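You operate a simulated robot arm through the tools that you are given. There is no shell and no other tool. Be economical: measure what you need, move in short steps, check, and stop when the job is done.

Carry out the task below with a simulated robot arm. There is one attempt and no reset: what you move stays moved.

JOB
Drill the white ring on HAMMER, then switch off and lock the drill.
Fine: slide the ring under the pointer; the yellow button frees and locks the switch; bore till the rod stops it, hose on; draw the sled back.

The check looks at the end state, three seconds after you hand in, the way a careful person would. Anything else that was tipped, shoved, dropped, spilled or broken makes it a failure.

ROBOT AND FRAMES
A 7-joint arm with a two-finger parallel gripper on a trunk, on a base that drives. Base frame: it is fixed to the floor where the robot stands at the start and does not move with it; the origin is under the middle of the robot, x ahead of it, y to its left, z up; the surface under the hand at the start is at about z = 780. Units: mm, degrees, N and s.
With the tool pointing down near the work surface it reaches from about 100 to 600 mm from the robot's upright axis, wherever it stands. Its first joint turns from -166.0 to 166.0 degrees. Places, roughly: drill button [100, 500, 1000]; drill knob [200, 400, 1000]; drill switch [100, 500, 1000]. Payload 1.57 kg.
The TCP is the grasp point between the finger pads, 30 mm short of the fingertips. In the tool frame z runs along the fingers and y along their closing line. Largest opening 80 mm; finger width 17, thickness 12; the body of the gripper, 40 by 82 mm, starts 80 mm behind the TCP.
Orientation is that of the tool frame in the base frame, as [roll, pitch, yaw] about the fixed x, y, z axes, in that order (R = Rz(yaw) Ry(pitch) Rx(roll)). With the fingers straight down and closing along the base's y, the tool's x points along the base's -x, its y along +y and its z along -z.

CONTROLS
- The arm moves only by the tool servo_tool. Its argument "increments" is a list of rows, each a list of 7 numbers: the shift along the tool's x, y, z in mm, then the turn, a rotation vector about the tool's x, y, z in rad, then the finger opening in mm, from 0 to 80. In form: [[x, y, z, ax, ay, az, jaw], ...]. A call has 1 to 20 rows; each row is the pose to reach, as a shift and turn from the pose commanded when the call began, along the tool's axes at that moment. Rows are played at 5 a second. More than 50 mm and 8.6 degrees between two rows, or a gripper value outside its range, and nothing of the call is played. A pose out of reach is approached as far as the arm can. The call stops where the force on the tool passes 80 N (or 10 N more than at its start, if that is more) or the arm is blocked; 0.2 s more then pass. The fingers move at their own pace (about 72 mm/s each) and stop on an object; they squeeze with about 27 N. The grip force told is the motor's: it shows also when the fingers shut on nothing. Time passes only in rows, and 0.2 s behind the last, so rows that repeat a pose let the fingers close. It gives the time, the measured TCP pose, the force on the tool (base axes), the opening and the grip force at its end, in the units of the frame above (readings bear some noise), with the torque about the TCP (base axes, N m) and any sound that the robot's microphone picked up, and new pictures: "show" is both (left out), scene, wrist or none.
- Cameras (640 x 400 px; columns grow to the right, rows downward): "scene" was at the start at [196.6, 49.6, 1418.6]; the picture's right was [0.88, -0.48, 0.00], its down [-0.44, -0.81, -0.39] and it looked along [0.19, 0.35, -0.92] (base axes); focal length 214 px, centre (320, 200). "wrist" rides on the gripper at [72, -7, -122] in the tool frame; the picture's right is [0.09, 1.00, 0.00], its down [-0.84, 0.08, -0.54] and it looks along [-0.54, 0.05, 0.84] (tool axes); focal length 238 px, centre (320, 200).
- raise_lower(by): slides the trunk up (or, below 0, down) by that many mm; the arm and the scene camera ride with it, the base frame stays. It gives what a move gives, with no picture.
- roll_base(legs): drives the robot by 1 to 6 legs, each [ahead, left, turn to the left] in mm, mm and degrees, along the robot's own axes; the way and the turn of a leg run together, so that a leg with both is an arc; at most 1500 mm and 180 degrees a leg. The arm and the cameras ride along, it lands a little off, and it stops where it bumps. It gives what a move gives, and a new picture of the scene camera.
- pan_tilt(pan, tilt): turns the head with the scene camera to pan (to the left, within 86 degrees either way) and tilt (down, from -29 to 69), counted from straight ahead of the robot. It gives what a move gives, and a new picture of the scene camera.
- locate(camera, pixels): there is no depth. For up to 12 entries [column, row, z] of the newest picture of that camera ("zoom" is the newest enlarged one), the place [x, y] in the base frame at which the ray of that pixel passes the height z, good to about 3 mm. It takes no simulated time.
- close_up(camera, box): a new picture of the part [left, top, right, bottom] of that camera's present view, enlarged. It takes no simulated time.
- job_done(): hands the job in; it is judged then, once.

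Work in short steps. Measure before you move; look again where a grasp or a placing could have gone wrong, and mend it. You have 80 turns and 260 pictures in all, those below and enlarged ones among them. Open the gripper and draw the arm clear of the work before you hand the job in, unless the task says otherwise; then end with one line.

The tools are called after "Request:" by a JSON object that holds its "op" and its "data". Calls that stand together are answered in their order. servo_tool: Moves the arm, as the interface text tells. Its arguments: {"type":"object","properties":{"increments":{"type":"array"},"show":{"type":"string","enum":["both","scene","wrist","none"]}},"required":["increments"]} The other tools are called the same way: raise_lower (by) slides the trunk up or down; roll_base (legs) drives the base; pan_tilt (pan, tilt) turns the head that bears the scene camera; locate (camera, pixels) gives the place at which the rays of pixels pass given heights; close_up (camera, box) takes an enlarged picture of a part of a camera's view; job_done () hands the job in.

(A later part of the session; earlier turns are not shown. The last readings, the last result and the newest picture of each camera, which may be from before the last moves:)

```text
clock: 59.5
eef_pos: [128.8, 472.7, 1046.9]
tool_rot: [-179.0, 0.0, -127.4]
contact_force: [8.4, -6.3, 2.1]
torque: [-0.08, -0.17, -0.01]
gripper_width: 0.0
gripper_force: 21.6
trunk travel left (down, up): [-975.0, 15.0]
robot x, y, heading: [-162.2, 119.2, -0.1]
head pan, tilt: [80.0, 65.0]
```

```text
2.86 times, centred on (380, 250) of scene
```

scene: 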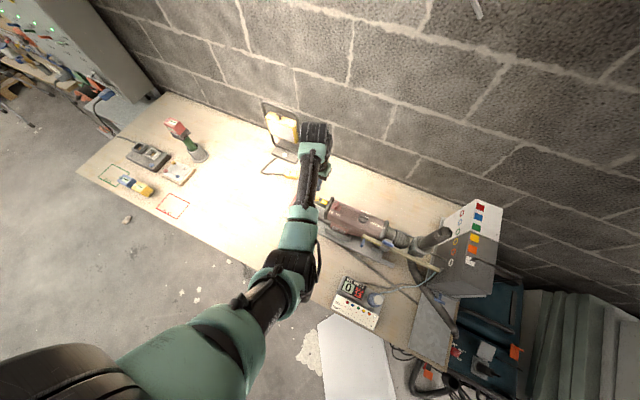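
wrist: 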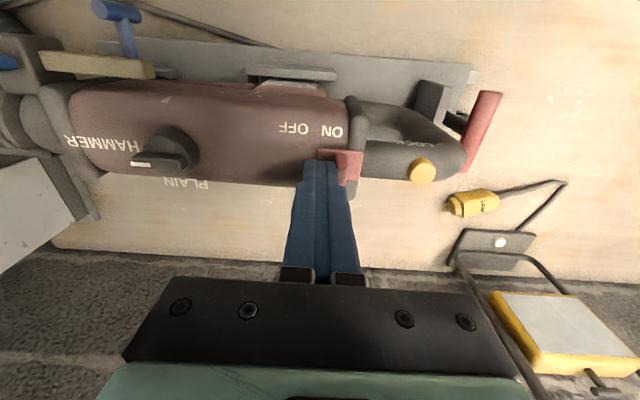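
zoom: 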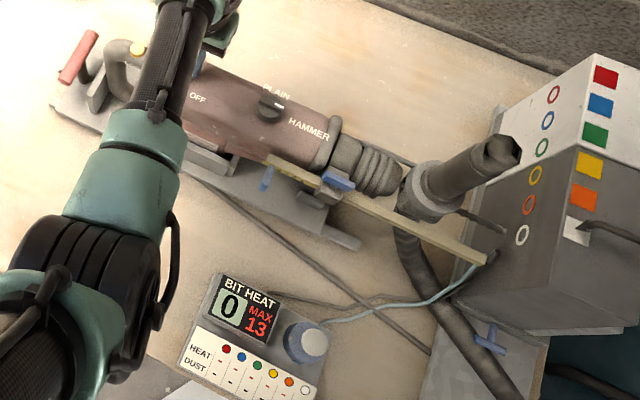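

End stop reached (10 N). No motor sound reported yet; I back the finger off and look closely at the bit, and where the drill's cord runs.

Request:
{"op": "servo_tool", "data": {"increments": [[0, -10, 0, 0, 0, 0, 0], [0, -20, -30, 0, 0, 0, 0], [0, -20, -60, 0, 0, 0, 0], [0, -20, -60, 0, 0, 0, 0], [0, -20, -60, 0, 0, 0, 0]], "show": "both"}}

Request:
{"op": "close_up", "data": {"camera": "scene", "box": [390, 220, 470, 280]}}

Request:
{"op": "close_up", "data": {"camera": "wrist", "box": [200, 60, 460, 200]}}

```text
clock: 60.6
eef_pos: [141.7, 461.9, 1108.7]
tool_rot: [-179.0, 0.1, -127.2]
contact_force: [0.1, 0.1, -0.8]
torque: [0.0, -0.02, -0.02]
gripper_width: 0.0
gripper_force: 21.2
trunk travel left (down, up): [-975.0, 15.0]
robot x, y, heading: [-157.5, 121.6, 0.2]
head pan, tilt: [80.0, 65.0]
```

scene: 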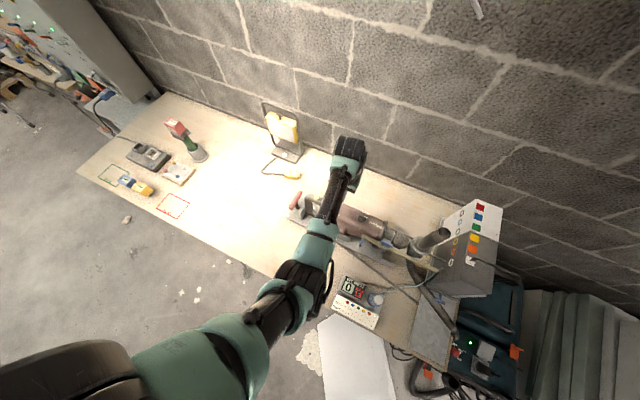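
wrist: 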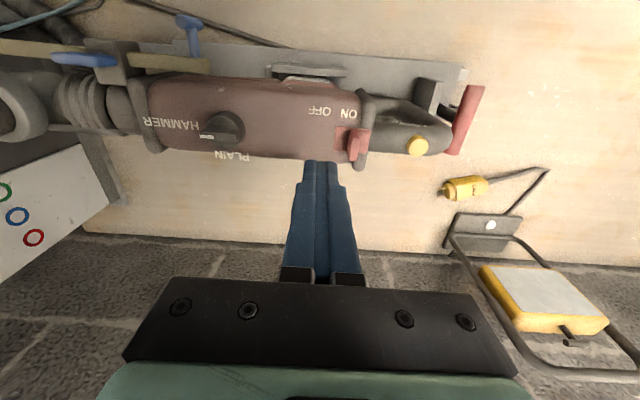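

```text
6.67 times, centred on (430, 250) of scene
```

zoom: 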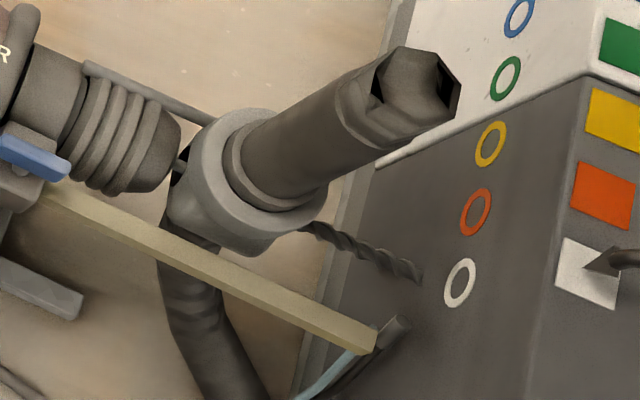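

```text
2.46 times, centred on (330, 130) of wrist
```

zoom: 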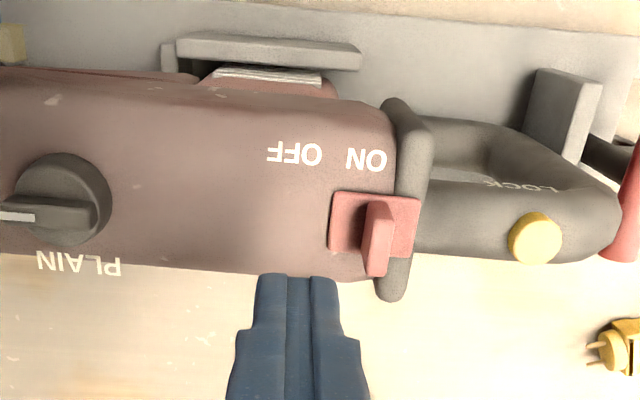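

A green light is now lit on the vacuum (scene (473,342)). Zoom in.

Request:
{"op": "close_up", "data": {"camera": "scene", "box": [430, 310, 530, 390]}}

Request:
{"op": "close_up", "data": {"camera": "scene", "box": [330, 270, 400, 330]}}

Request:
{"op": "locate", "data": {"camera": "wrist", "pixels": [[458, 142, 940], [478, 90, 940], [468, 116, 940], [440, 105, 900], [425, 150, 990]]}}

Request:
{"op": "locate", "data": {"camera": "scene", "pixels": [[297, 200, 940], [297, 200, 920], [297, 200, 900], [437, 263, 950], [447, 256, 950], [460, 262, 950]]}}

Request:
{"op": "close_up", "data": {"camera": "scene", "box": [275, 180, 335, 230]}}

```text
5.00 times, centred on (480, 350) of scene
```

zoom: 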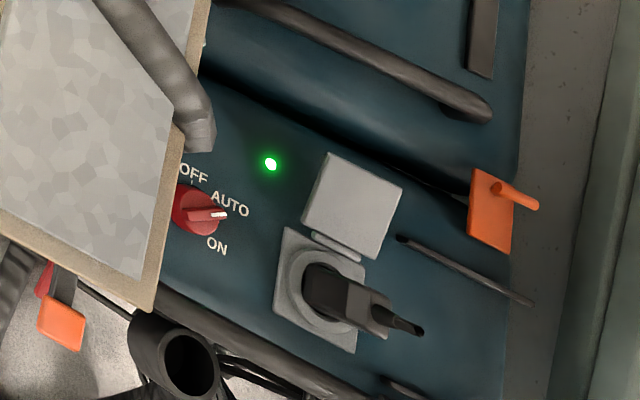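

```text
6.67 times, centred on (365, 300) of scene
```

zoom: 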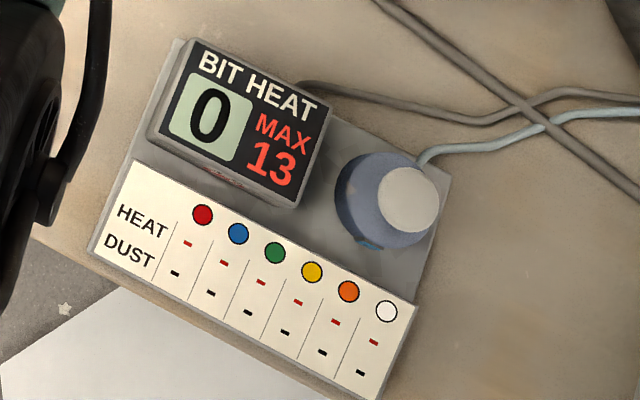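

```text
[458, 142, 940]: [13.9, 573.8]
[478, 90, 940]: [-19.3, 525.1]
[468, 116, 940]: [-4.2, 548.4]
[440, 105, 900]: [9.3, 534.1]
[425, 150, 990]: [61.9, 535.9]
```

```text
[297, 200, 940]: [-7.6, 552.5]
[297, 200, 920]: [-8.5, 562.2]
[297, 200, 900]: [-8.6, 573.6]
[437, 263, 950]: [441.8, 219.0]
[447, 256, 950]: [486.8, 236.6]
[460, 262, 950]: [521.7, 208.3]
```

```text
8.00 times, centred on (305, 205) of scene
```

zoom: 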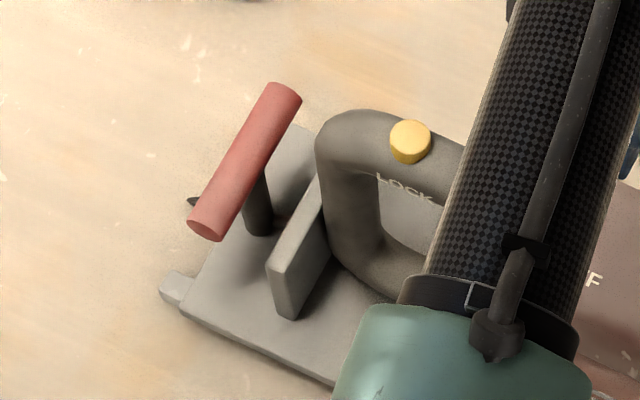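

Green LED on with the drill: the vacuum is drawing. Next the sled handle: red bar centred near (-6,550,940), lying across; my closing line suits it. I move above with the fingers open 50 mm.

Request:
{"op": "servo_tool", "data": {"increments": [[4, 43, 0, 0, 0, 0, 50], [8, 86, 0, 0, 0, 0, 50], [12, 129, 0, 0, 0, 0, 50], [17, 171, 10, 0, 0, 0, 50], [17, 171, 45, 0, 0, 0, 50]], "show": "wrist"}}

Request:
{"op": "close_up", "data": {"camera": "wrist", "box": [220, 60, 420, 200]}}

Request:
{"op": "locate", "data": {"camera": "wrist", "pixels": [[320, 120, 940]]}}

```text
clock: 61.9
eef_pos: [-4.0, 550.3, 1059.2]
tool_rot: [-179.1, 0.0, -127.3]
contact_force: [0.9, 1.1, 0.7]
torque: [-0.01, 0.03, -0.02]
gripper_width: 50.1
gripper_force: 0.0
trunk travel left (down, up): [-975.0, 15.0]
robot x, y, heading: [-161.4, 120.4, -0.2]
head pan, tilt: [80.0, 65.0]
```

wrist: 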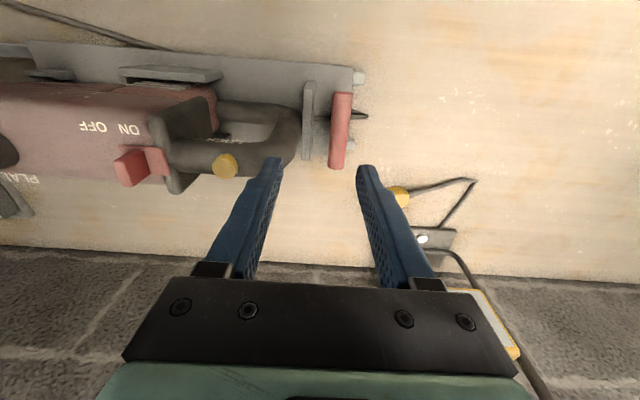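

```text
2.86 times, centred on (320, 130) of wrist
```

zoom: 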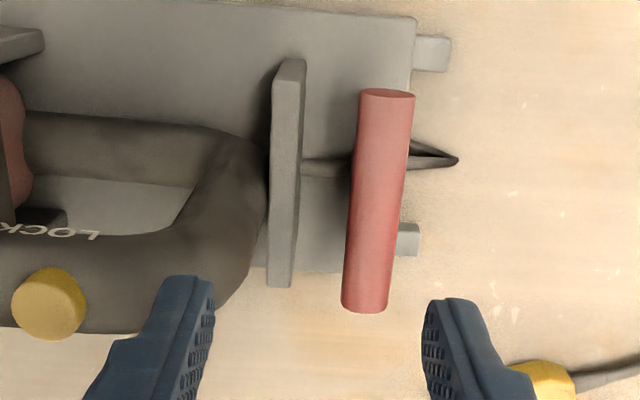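

```text
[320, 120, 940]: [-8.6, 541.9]
```

The bar is lower and further than estimated (z≈900, d≈-354) with an upright plate beside it. I measure the gap for the inner finger.

Request:
{"op": "locate", "data": {"camera": "wrist", "pixels": [[315, 130, 900], [330.5, 130, 900], [348.5, 130, 900], [341.7, 93.2, 900], [336, 169, 900], [305.5, 83, 900], [309, 157.5, 900], [314, 154, 900], [366, 116, 900]]}}

Request:
{"op": "locate", "data": {"camera": "scene", "pixels": [[301.2, 192.2, 900], [291, 208.7, 900], [296, 200.5, 900], [305.5, 202, 900], [301, 212, 900]]}}

```text
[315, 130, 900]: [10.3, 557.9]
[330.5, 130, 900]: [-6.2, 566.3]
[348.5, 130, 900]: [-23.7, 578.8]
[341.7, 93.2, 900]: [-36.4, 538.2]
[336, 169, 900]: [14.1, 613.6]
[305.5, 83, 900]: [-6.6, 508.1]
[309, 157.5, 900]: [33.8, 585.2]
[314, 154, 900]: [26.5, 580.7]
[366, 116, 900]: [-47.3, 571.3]
```

```text
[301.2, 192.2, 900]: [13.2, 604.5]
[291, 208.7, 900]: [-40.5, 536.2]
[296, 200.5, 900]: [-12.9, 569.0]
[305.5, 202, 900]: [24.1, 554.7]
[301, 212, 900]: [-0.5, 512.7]
```

Bar: centre ≈(-13,571,900), 21 mm thick, 90 mm long; gap to the upright plate ≈16 mm. I'll grip near the robot-side end (n≈424) with 26 mm opening; first go to tips ≈20 mm above it and look.

Request:
{"op": "servo_tool", "data": {"increments": [[16, 20, 0, 0, 0, 0, 26], [16, 20, 40, 0, 0, 0, 26], [16, 20, 80, 0, 0, 0, 26], [16, 20, 102, 0, 0, 0, 26]], "show": "wrist"}}

Request:
{"op": "close_up", "data": {"camera": "wrist", "box": [240, 100, 400, 220]}}

Request:
{"op": "close_up", "data": {"camera": "scene", "box": [260, 160, 340, 230]}}

```text
clock: 62.9
eef_pos: [-29.4, 549.0, 958.9]
tool_rot: [-179.1, 0.1, -127.2]
contact_force: [-0.7, -0.8, 0.3]
torque: [-0.01, 0.03, -0.01]
gripper_width: 25.7
gripper_force: 0.0
trunk travel left (down, up): [-975.0, 15.0]
robot x, y, heading: [-158.6, 121.6, -0.0]
head pan, tilt: [80.0, 65.0]
```

wrist: 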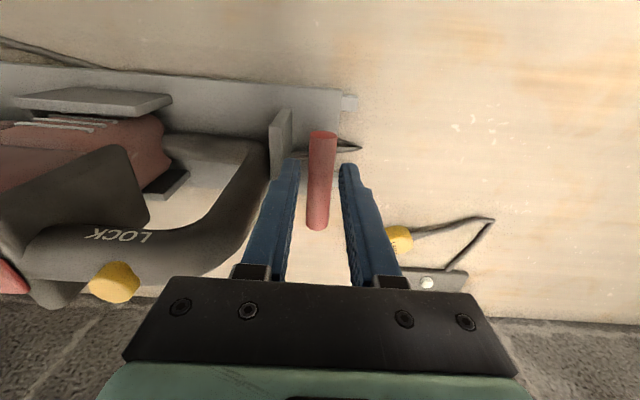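

```text
3.33 times, centred on (320, 160) of wrist
```

zoom: 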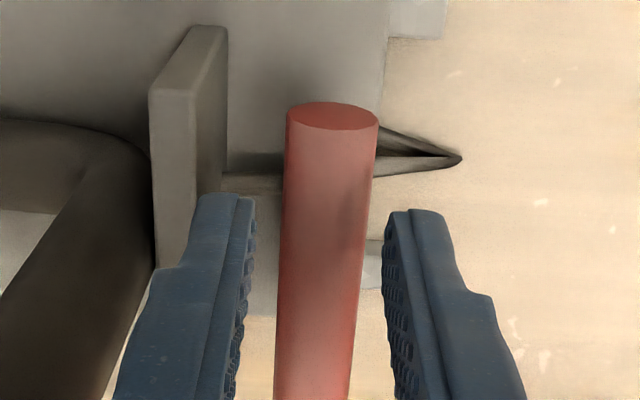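

```text
5.71 times, centred on (300, 195) of scene
```

zoom: 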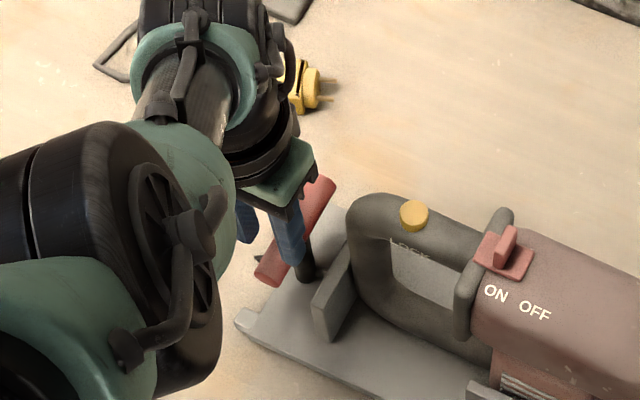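

Gap for the inner finger looks very tight. I measure the plate top's height and gap by both cameras before descending.

Request:
{"op": "close_up", "data": {"camera": "scene", "box": [285, 190, 325, 220]}}

Request:
{"op": "locate", "data": {"camera": "wrist", "pixels": [[292.4, 110, 880], [292.4, 110, 900], [292.4, 110, 920], [290.6, 150, 900], [309, 150, 900], [308, 160, 900]]}}

Request:
{"op": "locate", "data": {"camera": "scene", "pixels": [[298.8, 212.5, 860], [298.8, 212.5, 880], [298.8, 212.5, 900], [298.8, 212.5, 920]]}}

```text
13.33 times, centred on (305, 205) of scene
```

zoom: 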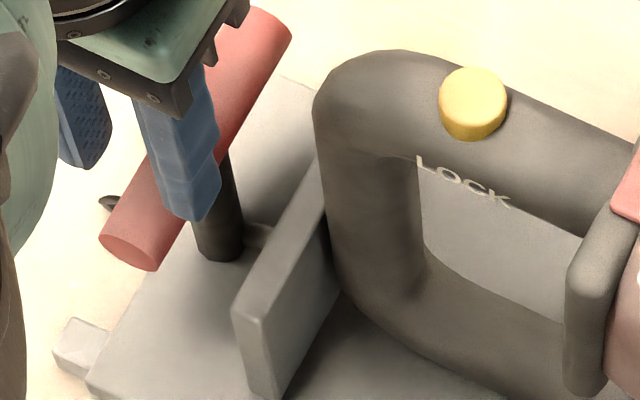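

```text
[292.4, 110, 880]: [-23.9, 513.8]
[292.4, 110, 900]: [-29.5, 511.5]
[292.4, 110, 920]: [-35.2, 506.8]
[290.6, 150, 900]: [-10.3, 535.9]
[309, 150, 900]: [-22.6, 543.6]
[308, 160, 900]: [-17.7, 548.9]
```

```text
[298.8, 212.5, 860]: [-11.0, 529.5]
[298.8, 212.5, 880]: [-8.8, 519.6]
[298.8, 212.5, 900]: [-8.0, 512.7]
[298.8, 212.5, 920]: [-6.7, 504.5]
```

The scene close-up clears it up: the bar sits on a vertical post well above the plate (plate top ≈850), so there's room. I descend with 36 mm opening to tips ≈882 and close.

Request:
{"op": "servo_tool", "data": {"increments": [[0, 2, 0, 0, 0, 0, 36], [0, 2, 25, 0, 0, 0, 36], [0, 2, 46, 0, 0, 0, 36], [0, 2, 46, 0, 0, 0, 10], [0, 2, 46, 0, 0, 0, 0], [0, 2, 46, 0, 0, 0, 0]], "show": "both"}}

Request:
{"op": "close_up", "data": {"camera": "wrist", "box": [240, 100, 400, 220]}}

```text
clock: 64.2
eef_pos: [-32.9, 544.7, 955.5]
tool_rot: [-179.0, 0.0, -127.3]
contact_force: [0.2, -0.8, -0.4]
torque: [-0.02, 0.03, -0.01]
gripper_width: 0.0
gripper_force: 20.9
out of reach, approached as far as the arm can: row 2, 3, 4, 5, 6
trunk travel left (down, up): [-975.0, 15.0]
robot x, y, heading: [-157.7, 121.9, 0.1]
head pan, tilt: [80.0, 65.0]
```

scene: 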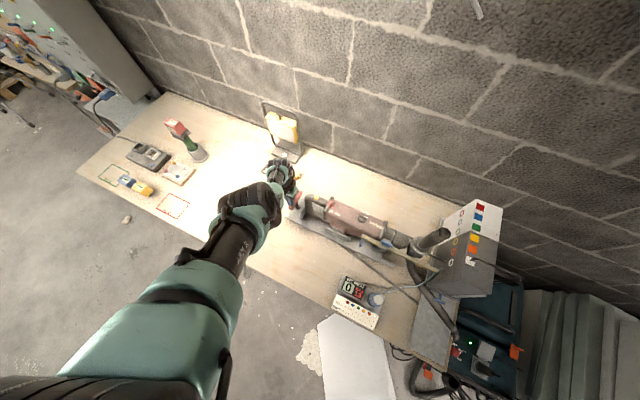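
wrist: 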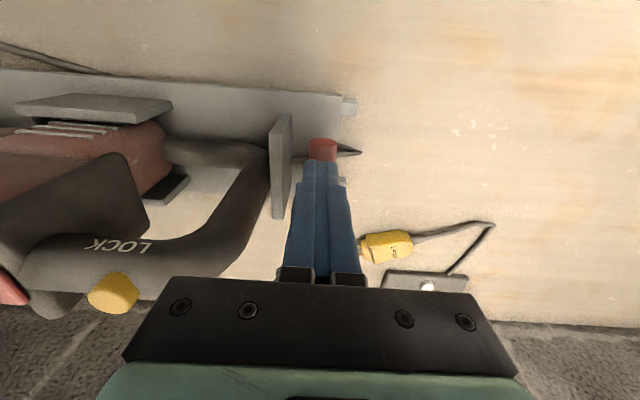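

```text
3.33 times, centred on (320, 160) of wrist
```

zoom: 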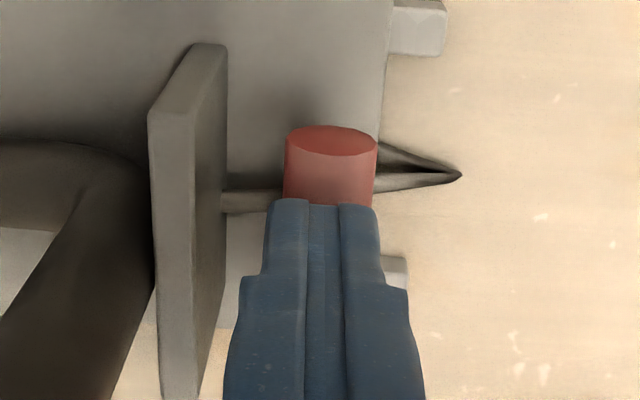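

Reach limit again, from the high trunk. I open, lift 160 mm, lower the trunk 160 mm, and approach again.

Request:
{"op": "servo_tool", "data": {"increments": [[0, 0, 0, 0, 0, 0, 36], [0, 0, -40, 0, 0, 0, 36], [0, 0, -80, 0, 0, 0, 36], [0, 0, -120, 0, 0, 0, 36], [0, 0, -160, 0, 0, 0, 36]], "show": "none"}}

Request:
{"op": "raise_lower", "data": {"by": -160}}

Request:
{"op": "close_up", "data": {"camera": "wrist", "box": [240, 100, 400, 220]}}

Request:
{"op": "close_up", "data": {"camera": "scene", "box": [0, 0, 640, 400]}}

```text
clock: 65.5
eef_pos: [-35.2, 547.3, 1116.9]
tool_rot: [-179.0, 0.0, -127.3]
contact_force: [-0.4, 0.2, -0.6]
torque: [0.0, 0.03, 0.02]
gripper_width: 36.1
gripper_force: 0.1
trunk travel left (down, up): [-975.0, 15.0]
robot x, y, heading: [-161.6, 117.4, 0.1]
head pan, tilt: [80.0, 65.0]
```

```text
clock: 67.3
eef_pos: [-36.4, 546.9, 954.2]
tool_rot: [-179.0, 0.0, -127.1]
contact_force: [0.2, -0.4, -0.3]
torque: [-0.04, -0.01, -0.01]
gripper_width: 36.4
gripper_force: 0.2
trunk travel left (down, up): [-815.0, 175.0]
robot x, y, heading: [-157.5, 115.7, -0.1]
head pan, tilt: [80.0, 65.0]
```

```text
3.33 times, centred on (320, 160) of wrist
```

zoom: 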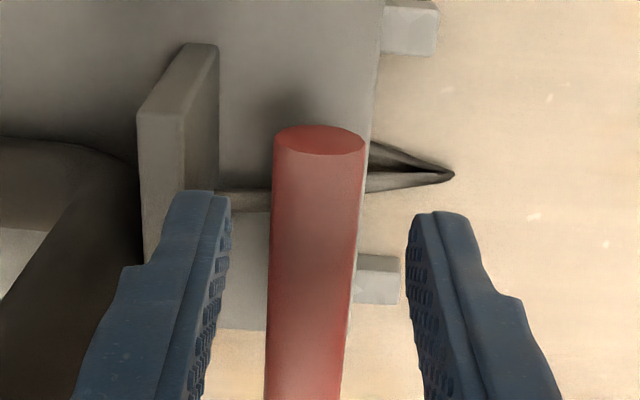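

```text
1.00 times, centred on (320, 200) of scene (not enlarged: the box is as wide or as high as the picture)
```

zoom: 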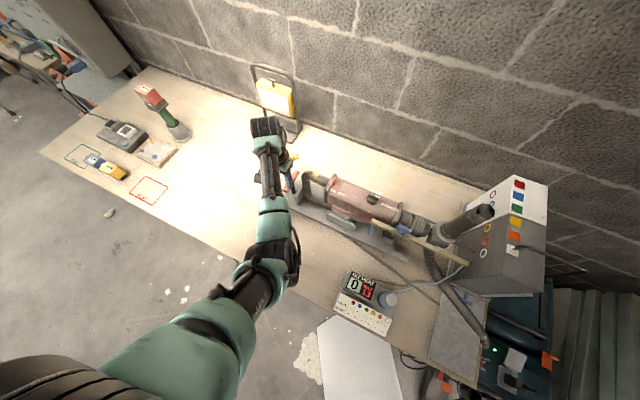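

Bar is centred within 2 mm between the fingers. I shift slightly, go down 43 mm and close.

Request:
{"op": "servo_tool", "data": {"increments": [[-6, -2, 0, 0, 0, 0, 40], [-6, -2, 22, 0, 0, 0, 40], [-6, -2, 43, 0, 0, 0, 40], [-6, -2, 43, 0, 0, 0, 15], [-6, -2, 43, 0, 0, 0, 0], [-6, -2, 43, 0, 0, 0, 0]], "show": "wrist"}}

Request:
{"op": "close_up", "data": {"camera": "wrist", "box": [240, 100, 400, 220]}}

Request:
{"op": "close_up", "data": {"camera": "scene", "box": [390, 190, 510, 290]}}

```text
clock: 68.7
eef_pos: [-29.9, 549.1, 911.1]
tool_rot: [-179.0, 0.0, -127.1]
contact_force: [-3.5, 3.0, 0.1]
torque: [0.28, 0.05, 0.67]
gripper_width: 21.9
gripper_force: 35.1
trunk travel left (down, up): [-815.0, 175.0]
robot x, y, heading: [-156.0, 117.5, -0.5]
head pan, tilt: [80.0, 65.0]
```

wrist: 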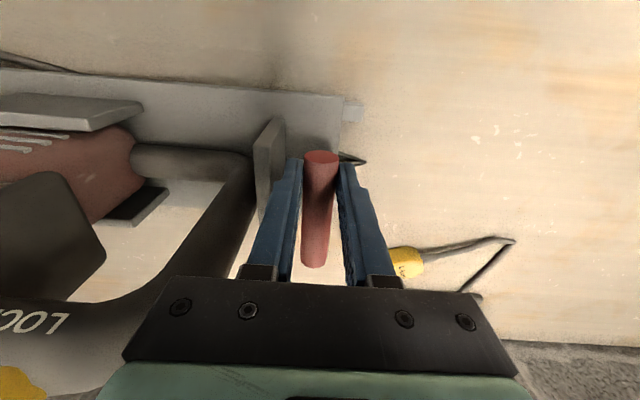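

```text
3.33 times, centred on (320, 160) of wrist
```

zoom: 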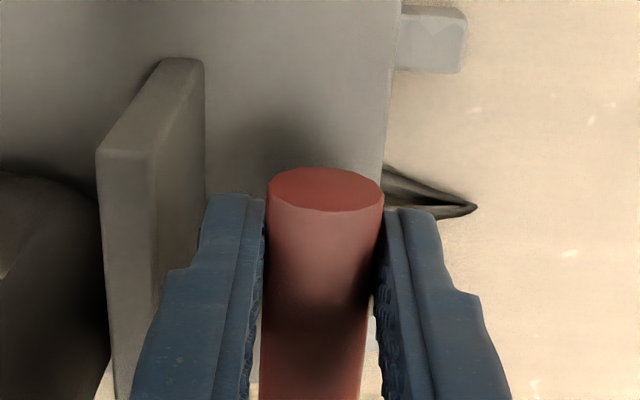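

```text
4.00 times, centred on (450, 240) of scene
```

zoom: 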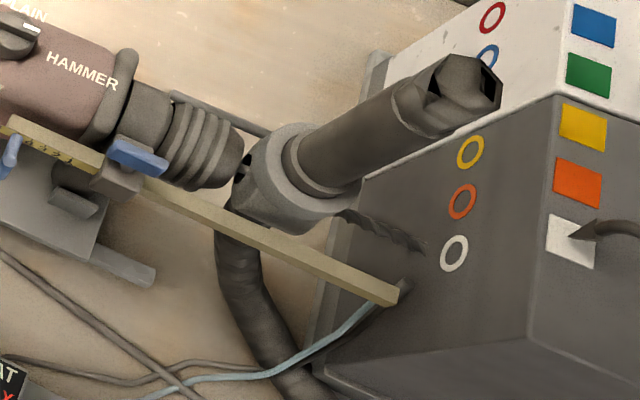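

Bar gripped (21.9 mm). I advance the sled 16 mm slowly, with force, sound and heat checked.

Request:
{"op": "servo_tool", "data": {"increments": [[0, -3, 0, 0, 0, 0, 0], [0, -6, 0, 0, 0, 0, 0], [0, -9, 0, 0, 0, 0, 0], [0, -12, 0, 0, 0, 0, 0], [0, -14, 0, 0, 0, 0, 0], [0, -16, 0, 0, 0, 0, 0]], "show": "scene"}}

Request:
{"op": "close_up", "data": {"camera": "scene", "box": [330, 200, 510, 330]}}

```text
clock: 70.1
eef_pos: [-15.8, 540.5, 911.9]
tool_rot: [-179.0, -0.2, -127.3]
contact_force: [-0.2, 5.9, -9.5]
torque: [0.45, -0.18, 0.65]
gripper_width: 21.7
gripper_force: 34.8
trunk travel left (down, up): [-815.0, 175.0]
robot x, y, heading: [-158.7, 120.1, -0.1]
head pan, tilt: [80.0, 65.0]
```

scene: 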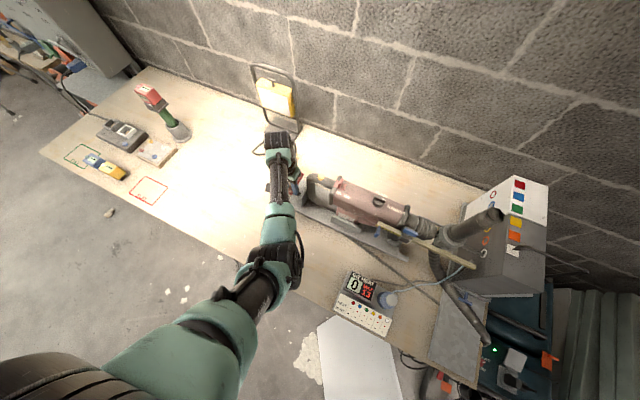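

```text
3.08 times, centred on (420, 265) of scene
```

zoom: 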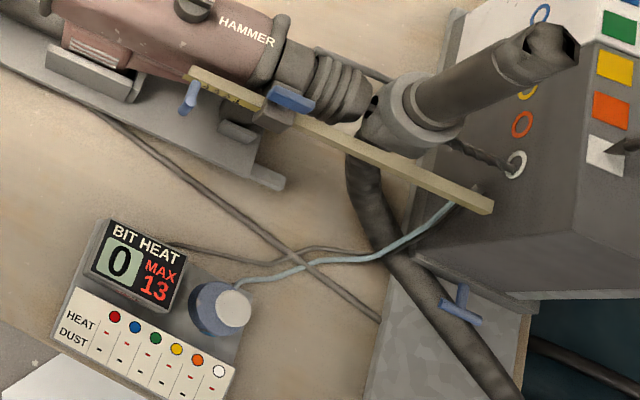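

The bit tip is now at the white ring's centre. Heat 0. I advance 8 mm at 2 mm per row.

Request:
{"op": "servo_tool", "data": {"increments": [[0, -2, 0, 0, 0, 0, 0], [0, -4, 0, 0, 0, 0, 0], [0, -6, 0, 0, 0, 0, 0], [0, -8, 0, 0, 0, 0, 0]], "show": "none"}}

Request:
{"op": "close_up", "data": {"camera": "scene", "box": [330, 200, 510, 330]}}

```text
clock: 71.1
eef_pos: [-10.3, 536.4, 911.0]
tool_rot: [-178.9, -0.2, -127.2]
contact_force: [-0.9, 5.6, -10.9]
torque: [0.5, -0.15, 0.7]
gripper_width: 21.8
gripper_force: 34.6
trunk travel left (down, up): [-815.0, 175.0]
robot x, y, heading: [-159.8, 120.7, -0.2]
head pan, tilt: [80.0, 65.0]
```

```text
3.08 times, centred on (420, 265) of scene
```

zoom: 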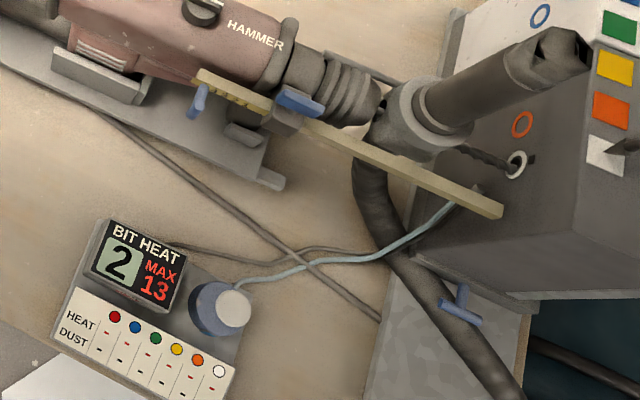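

Heat 2 and boring has begun. Another 8 mm.

Request:
{"op": "servo_tool", "data": {"increments": [[0, -2, 0, 0, 0, 0, 0], [0, -4, 0, 0, 0, 0, 0], [0, -6, 0, 0, 0, 0, 0], [0, -8, 0, 0, 0, 0, 0]], "show": "none"}}

Request:
{"op": "close_up", "data": {"camera": "scene", "box": [330, 200, 510, 330]}}

```text
clock: 72.1
eef_pos: [-3.8, 531.8, 912.1]
tool_rot: [-178.9, -0.1, -127.1]
contact_force: [-0.9, 6.4, -15.0]
torque: [0.26, 0.11, 0.71]
gripper_width: 21.8
gripper_force: 34.5
trunk travel left (down, up): [-815.0, 175.0]
robot x, y, heading: [-159.7, 122.0, -0.1]
head pan, tilt: [80.0, 65.0]
```

```text
3.08 times, centred on (420, 265) of scene
```

zoom: 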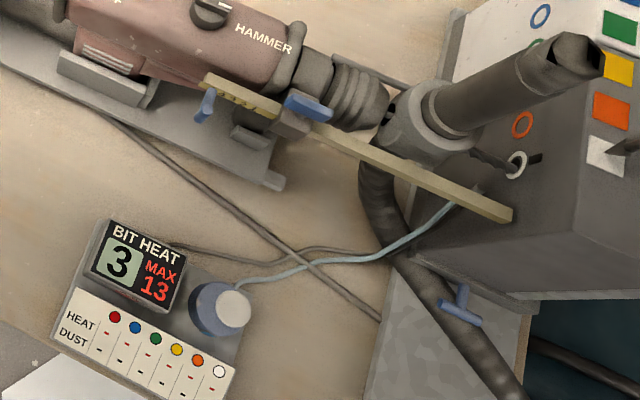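

Heat 3. Another 10 mm.

Request:
{"op": "servo_tool", "data": {"increments": [[0, -2, 0, 0, 0, 0, 0], [0, -4, 0, 0, 0, 0, 0], [0, -6, 0, 0, 0, 0, 0], [0, -8, 0, 0, 0, 0, 0], [0, -10, 0, 0, 0, 0, 0]], "show": "none"}}

Request:
{"op": "close_up", "data": {"camera": "scene", "box": [330, 200, 510, 330]}}

```text
clock: 73.3
eef_pos: [0.8, 528.4, 911.5]
tool_rot: [-179.2, -0.1, -126.9]
contact_force: [-13.6, 18.6, -16.9]
torque: [-0.23, 0.47, 0.53]
gripper_width: 21.8
gripper_force: 34.7
trunk travel left (down, up): [-815.0, 175.0]
robot x, y, heading: [-160.4, 122.2, -0.1]
head pan, tilt: [80.0, 65.0]
```

```text
3.08 times, centred on (420, 265) of scene
```

zoom: 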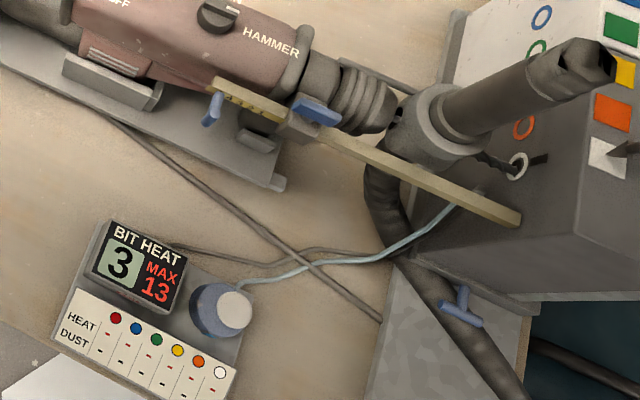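

Only 5.7 of 10 mm achieved with ~23 N: either slow feed or the rod has stopped. Look closely at the rod tip and push a little more.

Request:
{"op": "close_up", "data": {"camera": "scene", "box": [460, 220, 520, 280]}}

Request:
{"op": "servo_tool", "data": {"increments": [[0, 0, 0, 0, 0, 0, 0], [0, 0, 0, 0, 0, 0, 0], [0, -1, 0, 0, 0, 0, 0], [0, -1, 0, 0, 0, 0, 0], [0, -2, 0, 0, 0, 0, 0]], "show": "none"}}

Request:
{"op": "close_up", "data": {"camera": "scene", "box": [330, 200, 510, 330]}}

Request:
{"op": "close_up", "data": {"camera": "scene", "box": [460, 220, 520, 280]}}

```text
6.67 times, centred on (490, 250) of scene
```

zoom: 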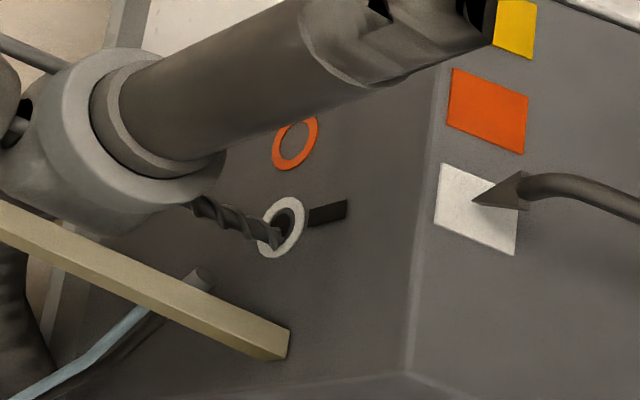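

```text
clock: 74.5
eef_pos: [1.3, 528.1, 910.5]
tool_rot: [-179.5, -0.1, -127.0]
contact_force: [-22.9, 24.6, -16.7]
torque: [0.02, 0.48, 0.5]
gripper_width: 21.9
gripper_force: 34.3
trunk travel left (down, up): [-815.0, 175.0]
robot x, y, heading: [-160.2, 118.4, -0.1]
head pan, tilt: [80.0, 65.0]
```

```text
3.08 times, centred on (420, 265) of scene
```

zoom: 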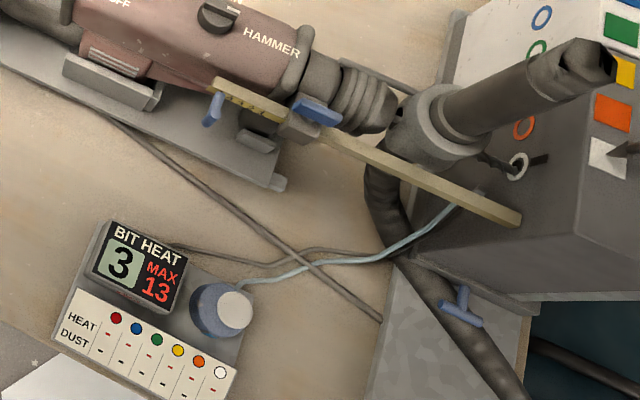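

```text
6.67 times, centred on (490, 250) of scene
```

zoom: 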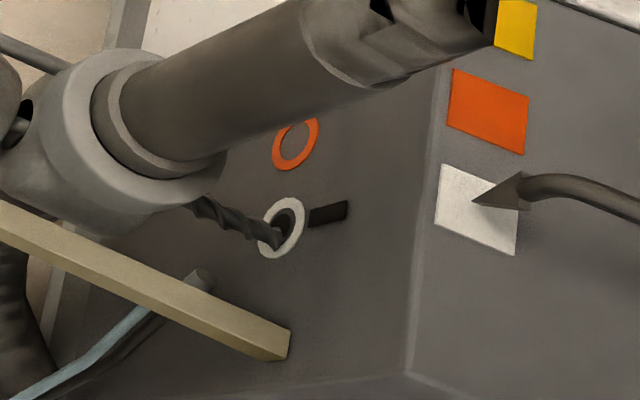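

No more movement and force climbs (23→34 N), heat steady at 3: the rod has stopped it. One more firm 2 mm push to confirm, then draw back.

Request:
{"op": "servo_tool", "data": {"increments": [[0, -1, 0, 0, 0, 0, 0], [0, -2, 0, 0, 0, 0, 0], [0, -2, 0, 0, 0, 0, 0], [0, -2, 0, 0, 0, 0, 0]], "show": "none"}}

Request:
{"op": "close_up", "data": {"camera": "scene", "box": [335, 265, 405, 325]}}

```text
clock: 75.5
eef_pos: [0.7, 527.7, 910.9]
tool_rot: [-179.7, 0.1, -127.0]
contact_force: [-26.6, 30.9, -10.7]
torque: [0.03, 0.7, 0.57]
gripper_width: 21.6
gripper_force: 34.5
trunk travel left (down, up): [-815.0, 175.0]
robot x, y, heading: [-157.5, 122.3, 0.3]
head pan, tilt: [80.0, 65.0]
```

```text
6.67 times, centred on (370, 295) of scene
```

zoom: 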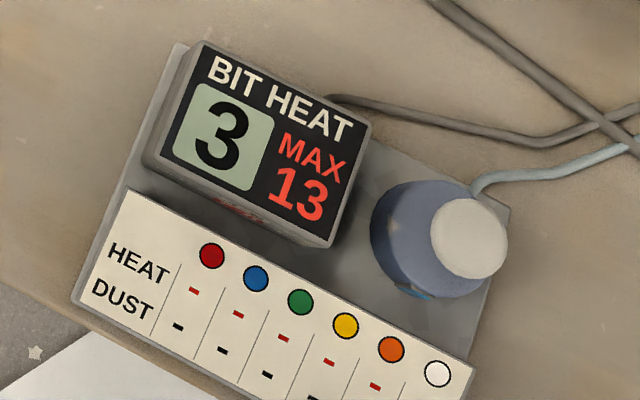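

Firm stop. Now I draw the sled back 46 mm (commanded) to its starting place.

Request:
{"op": "servo_tool", "data": {"increments": [[0, 4, 0, 0, 0, 0, 0], [0, 8, 0, 0, 0, 0, 0], [0, 12, 0, 0, 0, 0, 0], [0, 16, 0, 0, 0, 0, 0], [0, 20, 0, 0, 0, 0, 0], [0, 24, 0, 0, 0, 0, 0], [0, 28, 0, 0, 0, 0, 0], [0, 32, 0, 0, 0, 0, 0], [0, 36, 0, 0, 0, 0, 0], [0, 40, 0, 0, 0, 0, 0], [0, 44, 0, 0, 0, 0, 0], [0, 46, 0, 0, 0, 0, 0]], "show": "scene"}}

Request:
{"op": "close_up", "data": {"camera": "scene", "box": [330, 190, 510, 330]}}

```text
clock: 78.1
eef_pos: [-29.6, 549.9, 912.4]
tool_rot: [-179.0, 0.0, -127.3]
contact_force: [1.8, -5.5, 1.2]
torque: [-0.36, 0.07, 0.64]
gripper_width: 21.6
gripper_force: 34.9
trunk travel left (down, up): [-815.0, 175.0]
robot x, y, heading: [-157.6, 122.4, -0.0]
head pan, tilt: [80.0, 65.0]
```

scene: 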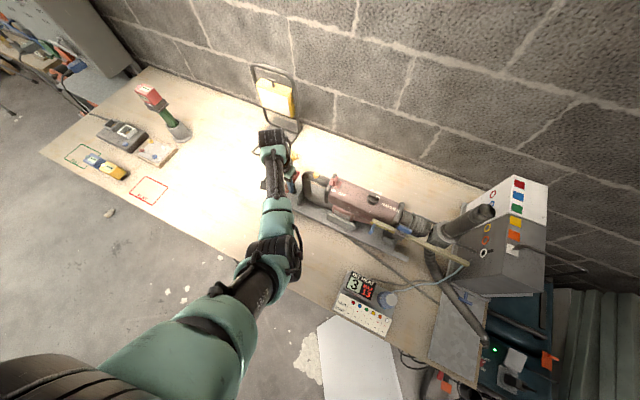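

```text
2.86 times, centred on (420, 260) of scene
```

zoom: 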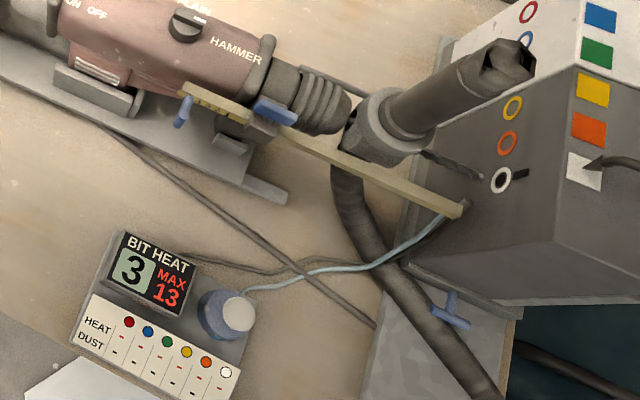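

Hole visible in the white ring, sled back at its start (heat 3). I release the bar, lift, and move over the handle side of the switch lever.

Request:
{"op": "servo_tool", "data": {"increments": [[0, 0, 0, 0, 0, 0, 44], [0, 0, 0, 0, 0, 0, 44], [0, 0, -40, 0, 0, 0, 44], [0, 0, -80, 0, 0, 0, 44], [0, 0, -120, 0, 0, 0, 20], [0, 0, -175, 0, 0, 0, 0], [-10, -40, -190, 0, 0, 0, 0], [-20, -80, -190, 0, 0, 0, 0], [-31, -120, -190, 0, 0, 0, 0], [-31, -133, -190, 0, 0, 0, 0]], "show": "wrist"}}

Request:
{"op": "close_up", "data": {"camera": "wrist", "box": [200, 60, 400, 200]}}

```text
refused: row 6 steps farther than a row can; nothing moved
```

```text
2.86 times, centred on (300, 130) of wrist
```

zoom: 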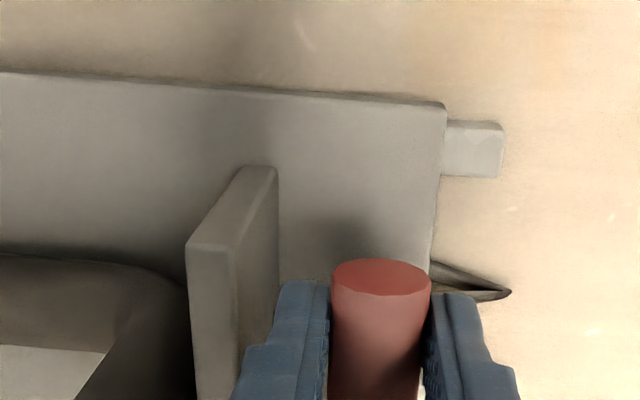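

One row was too long; repeating with smaller steps.

Request:
{"op": "servo_tool", "data": {"increments": [[0, 0, 0, 0, 0, 0, 44], [0, 0, 0, 0, 0, 0, 44], [0, 0, -40, 0, 0, 0, 44], [0, 0, -80, 0, 0, 0, 44], [0, 0, -120, 0, 0, 0, 20], [0, 0, -160, 0, 0, 0, 0], [0, 0, -190, 0, 0, 0, 0], [-10, -40, -190, 0, 0, 0, 0], [-20, -80, -190, 0, 0, 0, 0], [-31, -120, -190, 0, 0, 0, 0], [-31, -133, -190, 0, 0, 0, 0]], "show": "wrist"}}

Request:
{"op": "close_up", "data": {"camera": "wrist", "box": [200, 60, 400, 200]}}

```text
clock: 80.5
eef_pos: [93.3, 496.0, 1105.0]
tool_rot: [-179.0, 0.0, -127.1]
contact_force: [-0.1, -0.4, 0.6]
torque: [0.0, 0.01, -0.04]
gripper_width: 0.2
gripper_force: 21.3
trunk travel left (down, up): [-815.0, 175.0]
robot x, y, heading: [-160.5, 117.5, 0.2]
head pan, tilt: [80.0, 65.0]
```

wrist: 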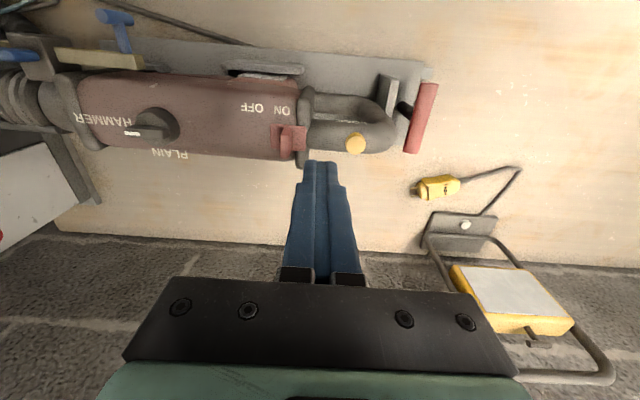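

```text
2.86 times, centred on (300, 130) of wrist
```

zoom: 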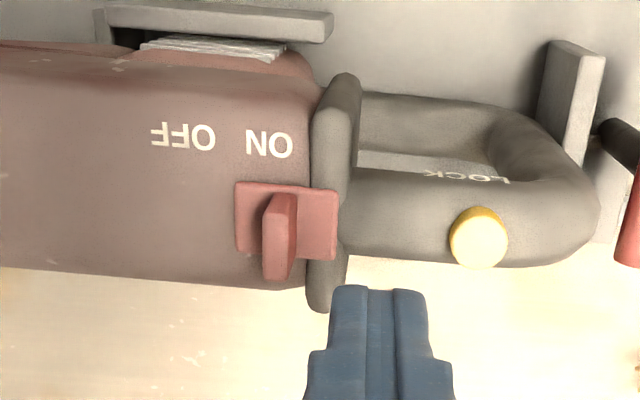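

Lever is at zoom (283,235), about 31 mm from my fingers. I descend to the same height as before (TCP 1047) and push it toward OFF.

Request:
{"op": "servo_tool", "data": {"increments": [[0, 0, 30, 0, 0, 0, 0], [0, 0, 52, 0, 0, 0, 0], [0, 0, 58, 0, 0, 0, 0], [0, -6, 58, 0, 0, 0, 0], [0, -11, 58, 0, 0, 0, 0], [0, -15, 58, 0, 0, 0, 0], [0, -18, 58, 0, 0, 0, 0], [0, -21, 58, 0, 0, 0, 0], [0, -24, 58, 0, 0, 0, 0], [0, -27, 58, 0, 0, 0, 0], [0, -30, 58, 0, 0, 0, 0]], "show": "wrist"}}

Request:
{"op": "close_up", "data": {"camera": "wrist", "box": [200, 80, 400, 220]}}

```text
clock: 82.9
eef_pos: [117.8, 477.0, 1046.9]
tool_rot: [-179.0, 0.1, -127.3]
contact_force: [0.6, 0.8, 0.2]
torque: [0.0, -0.03, -0.04]
gripper_width: 0.0
gripper_force: 21.3
trunk travel left (down, up): [-815.0, 175.0]
robot x, y, heading: [-162.6, 122.1, -0.2]
head pan, tilt: [80.0, 65.0]
```

wrist: 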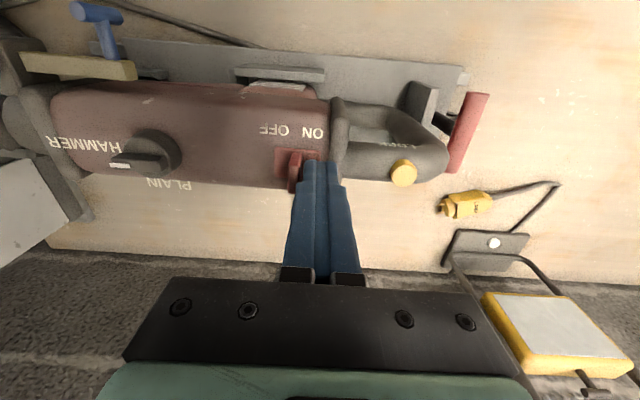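

```text
2.86 times, centred on (300, 150) of wrist
```

zoom: 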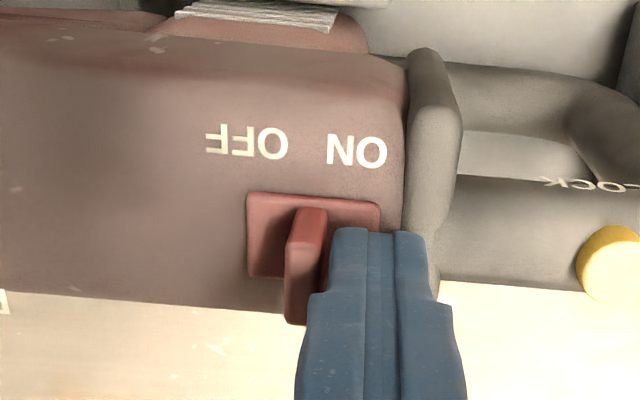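

The lever has moved about half way. Continue until it meets its end stop.

Request:
{"op": "servo_tool", "data": {"increments": [[0, -3, 0, 0, 0, 0, 0], [0, -6, 0, 0, 0, 0, 0], [0, -8, 0, 0, 0, 0, 0], [0, -10, 0, 0, 0, 0, 0], [0, -11, 0, 0, 0, 0, 0]], "show": "wrist"}}

Request:
{"op": "close_up", "data": {"camera": "wrist", "box": [200, 80, 400, 220]}}

Request:
{"op": "close_up", "data": {"camera": "scene", "box": [440, 300, 560, 390]}}

```text
clock: 84.1
eef_pos: [126.0, 471.5, 1048.1]
tool_rot: [-179.0, 0.0, -127.2]
contact_force: [-3.7, 3.0, -1.6]
torque: [0.11, 0.1, 0.04]
gripper_width: 0.0
gripper_force: 21.3
trunk travel left (down, up): [-815.0, 175.0]
robot x, y, heading: [-156.0, 116.9, -0.0]
head pan, tilt: [80.0, 65.0]
```

wrist: 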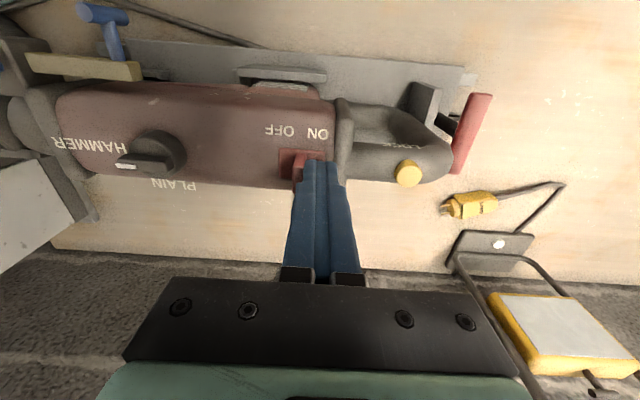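

```text
2.86 times, centred on (300, 150) of wrist
```

zoom: 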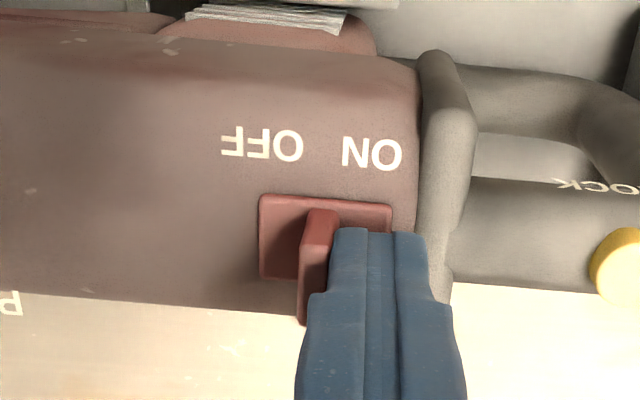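

```text
4.44 times, centred on (500, 345) of scene
```

zoom: 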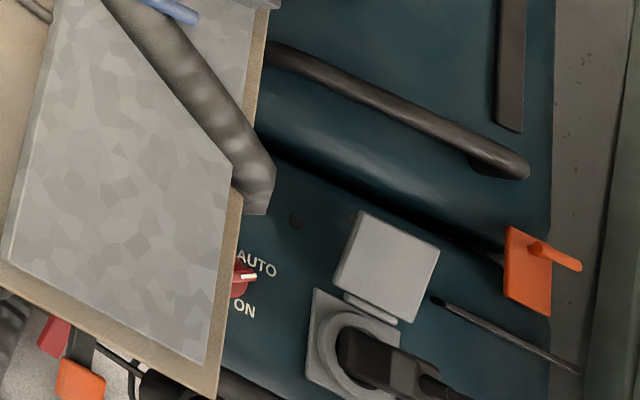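

LED on the vacuum is out: the drill is off, and the lever is at its OFF stop. I check the sled hasn't crept and retreat the fingers.

Request:
{"op": "servo_tool", "data": {"increments": [[0, 5, 0, 0, 0, 0, 0], [0, 10, -10, 0, 0, 0, 0], [0, 12, -45, 0, 0, 0, 0], [0, 12, -60, 0, 0, 0, 0]], "show": "none"}}

Request:
{"op": "close_up", "data": {"camera": "scene", "box": [330, 190, 510, 330]}}

Request:
{"op": "close_up", "data": {"camera": "wrist", "box": [200, 60, 400, 200]}}

```text
clock: 85.1
eef_pos: [114.7, 478.5, 1105.9]
tool_rot: [-179.0, -0.1, -127.3]
contact_force: [0.2, -0.2, 0.5]
torque: [0.01, -0.03, -0.02]
gripper_width: 0.0
gripper_force: 21.6
trunk travel left (down, up): [-815.0, 175.0]
robot x, y, heading: [-157.1, 118.2, -0.1]
head pan, tilt: [80.0, 65.0]
```

```text
2.86 times, centred on (420, 260) of scene
```

zoom: 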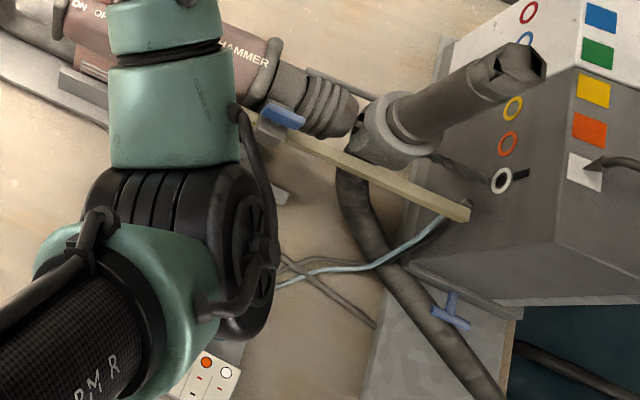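

```text
2.86 times, centred on (300, 130) of wrist
```

zoom: 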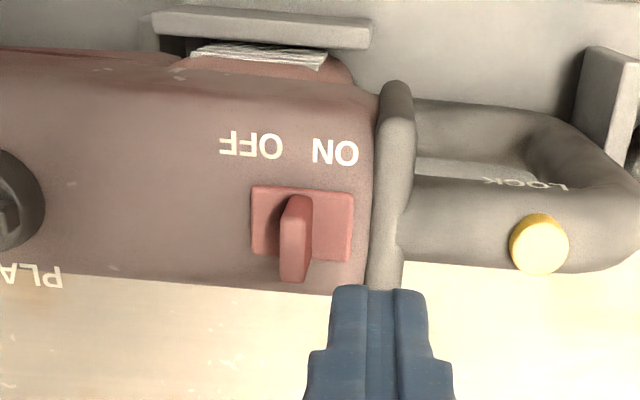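

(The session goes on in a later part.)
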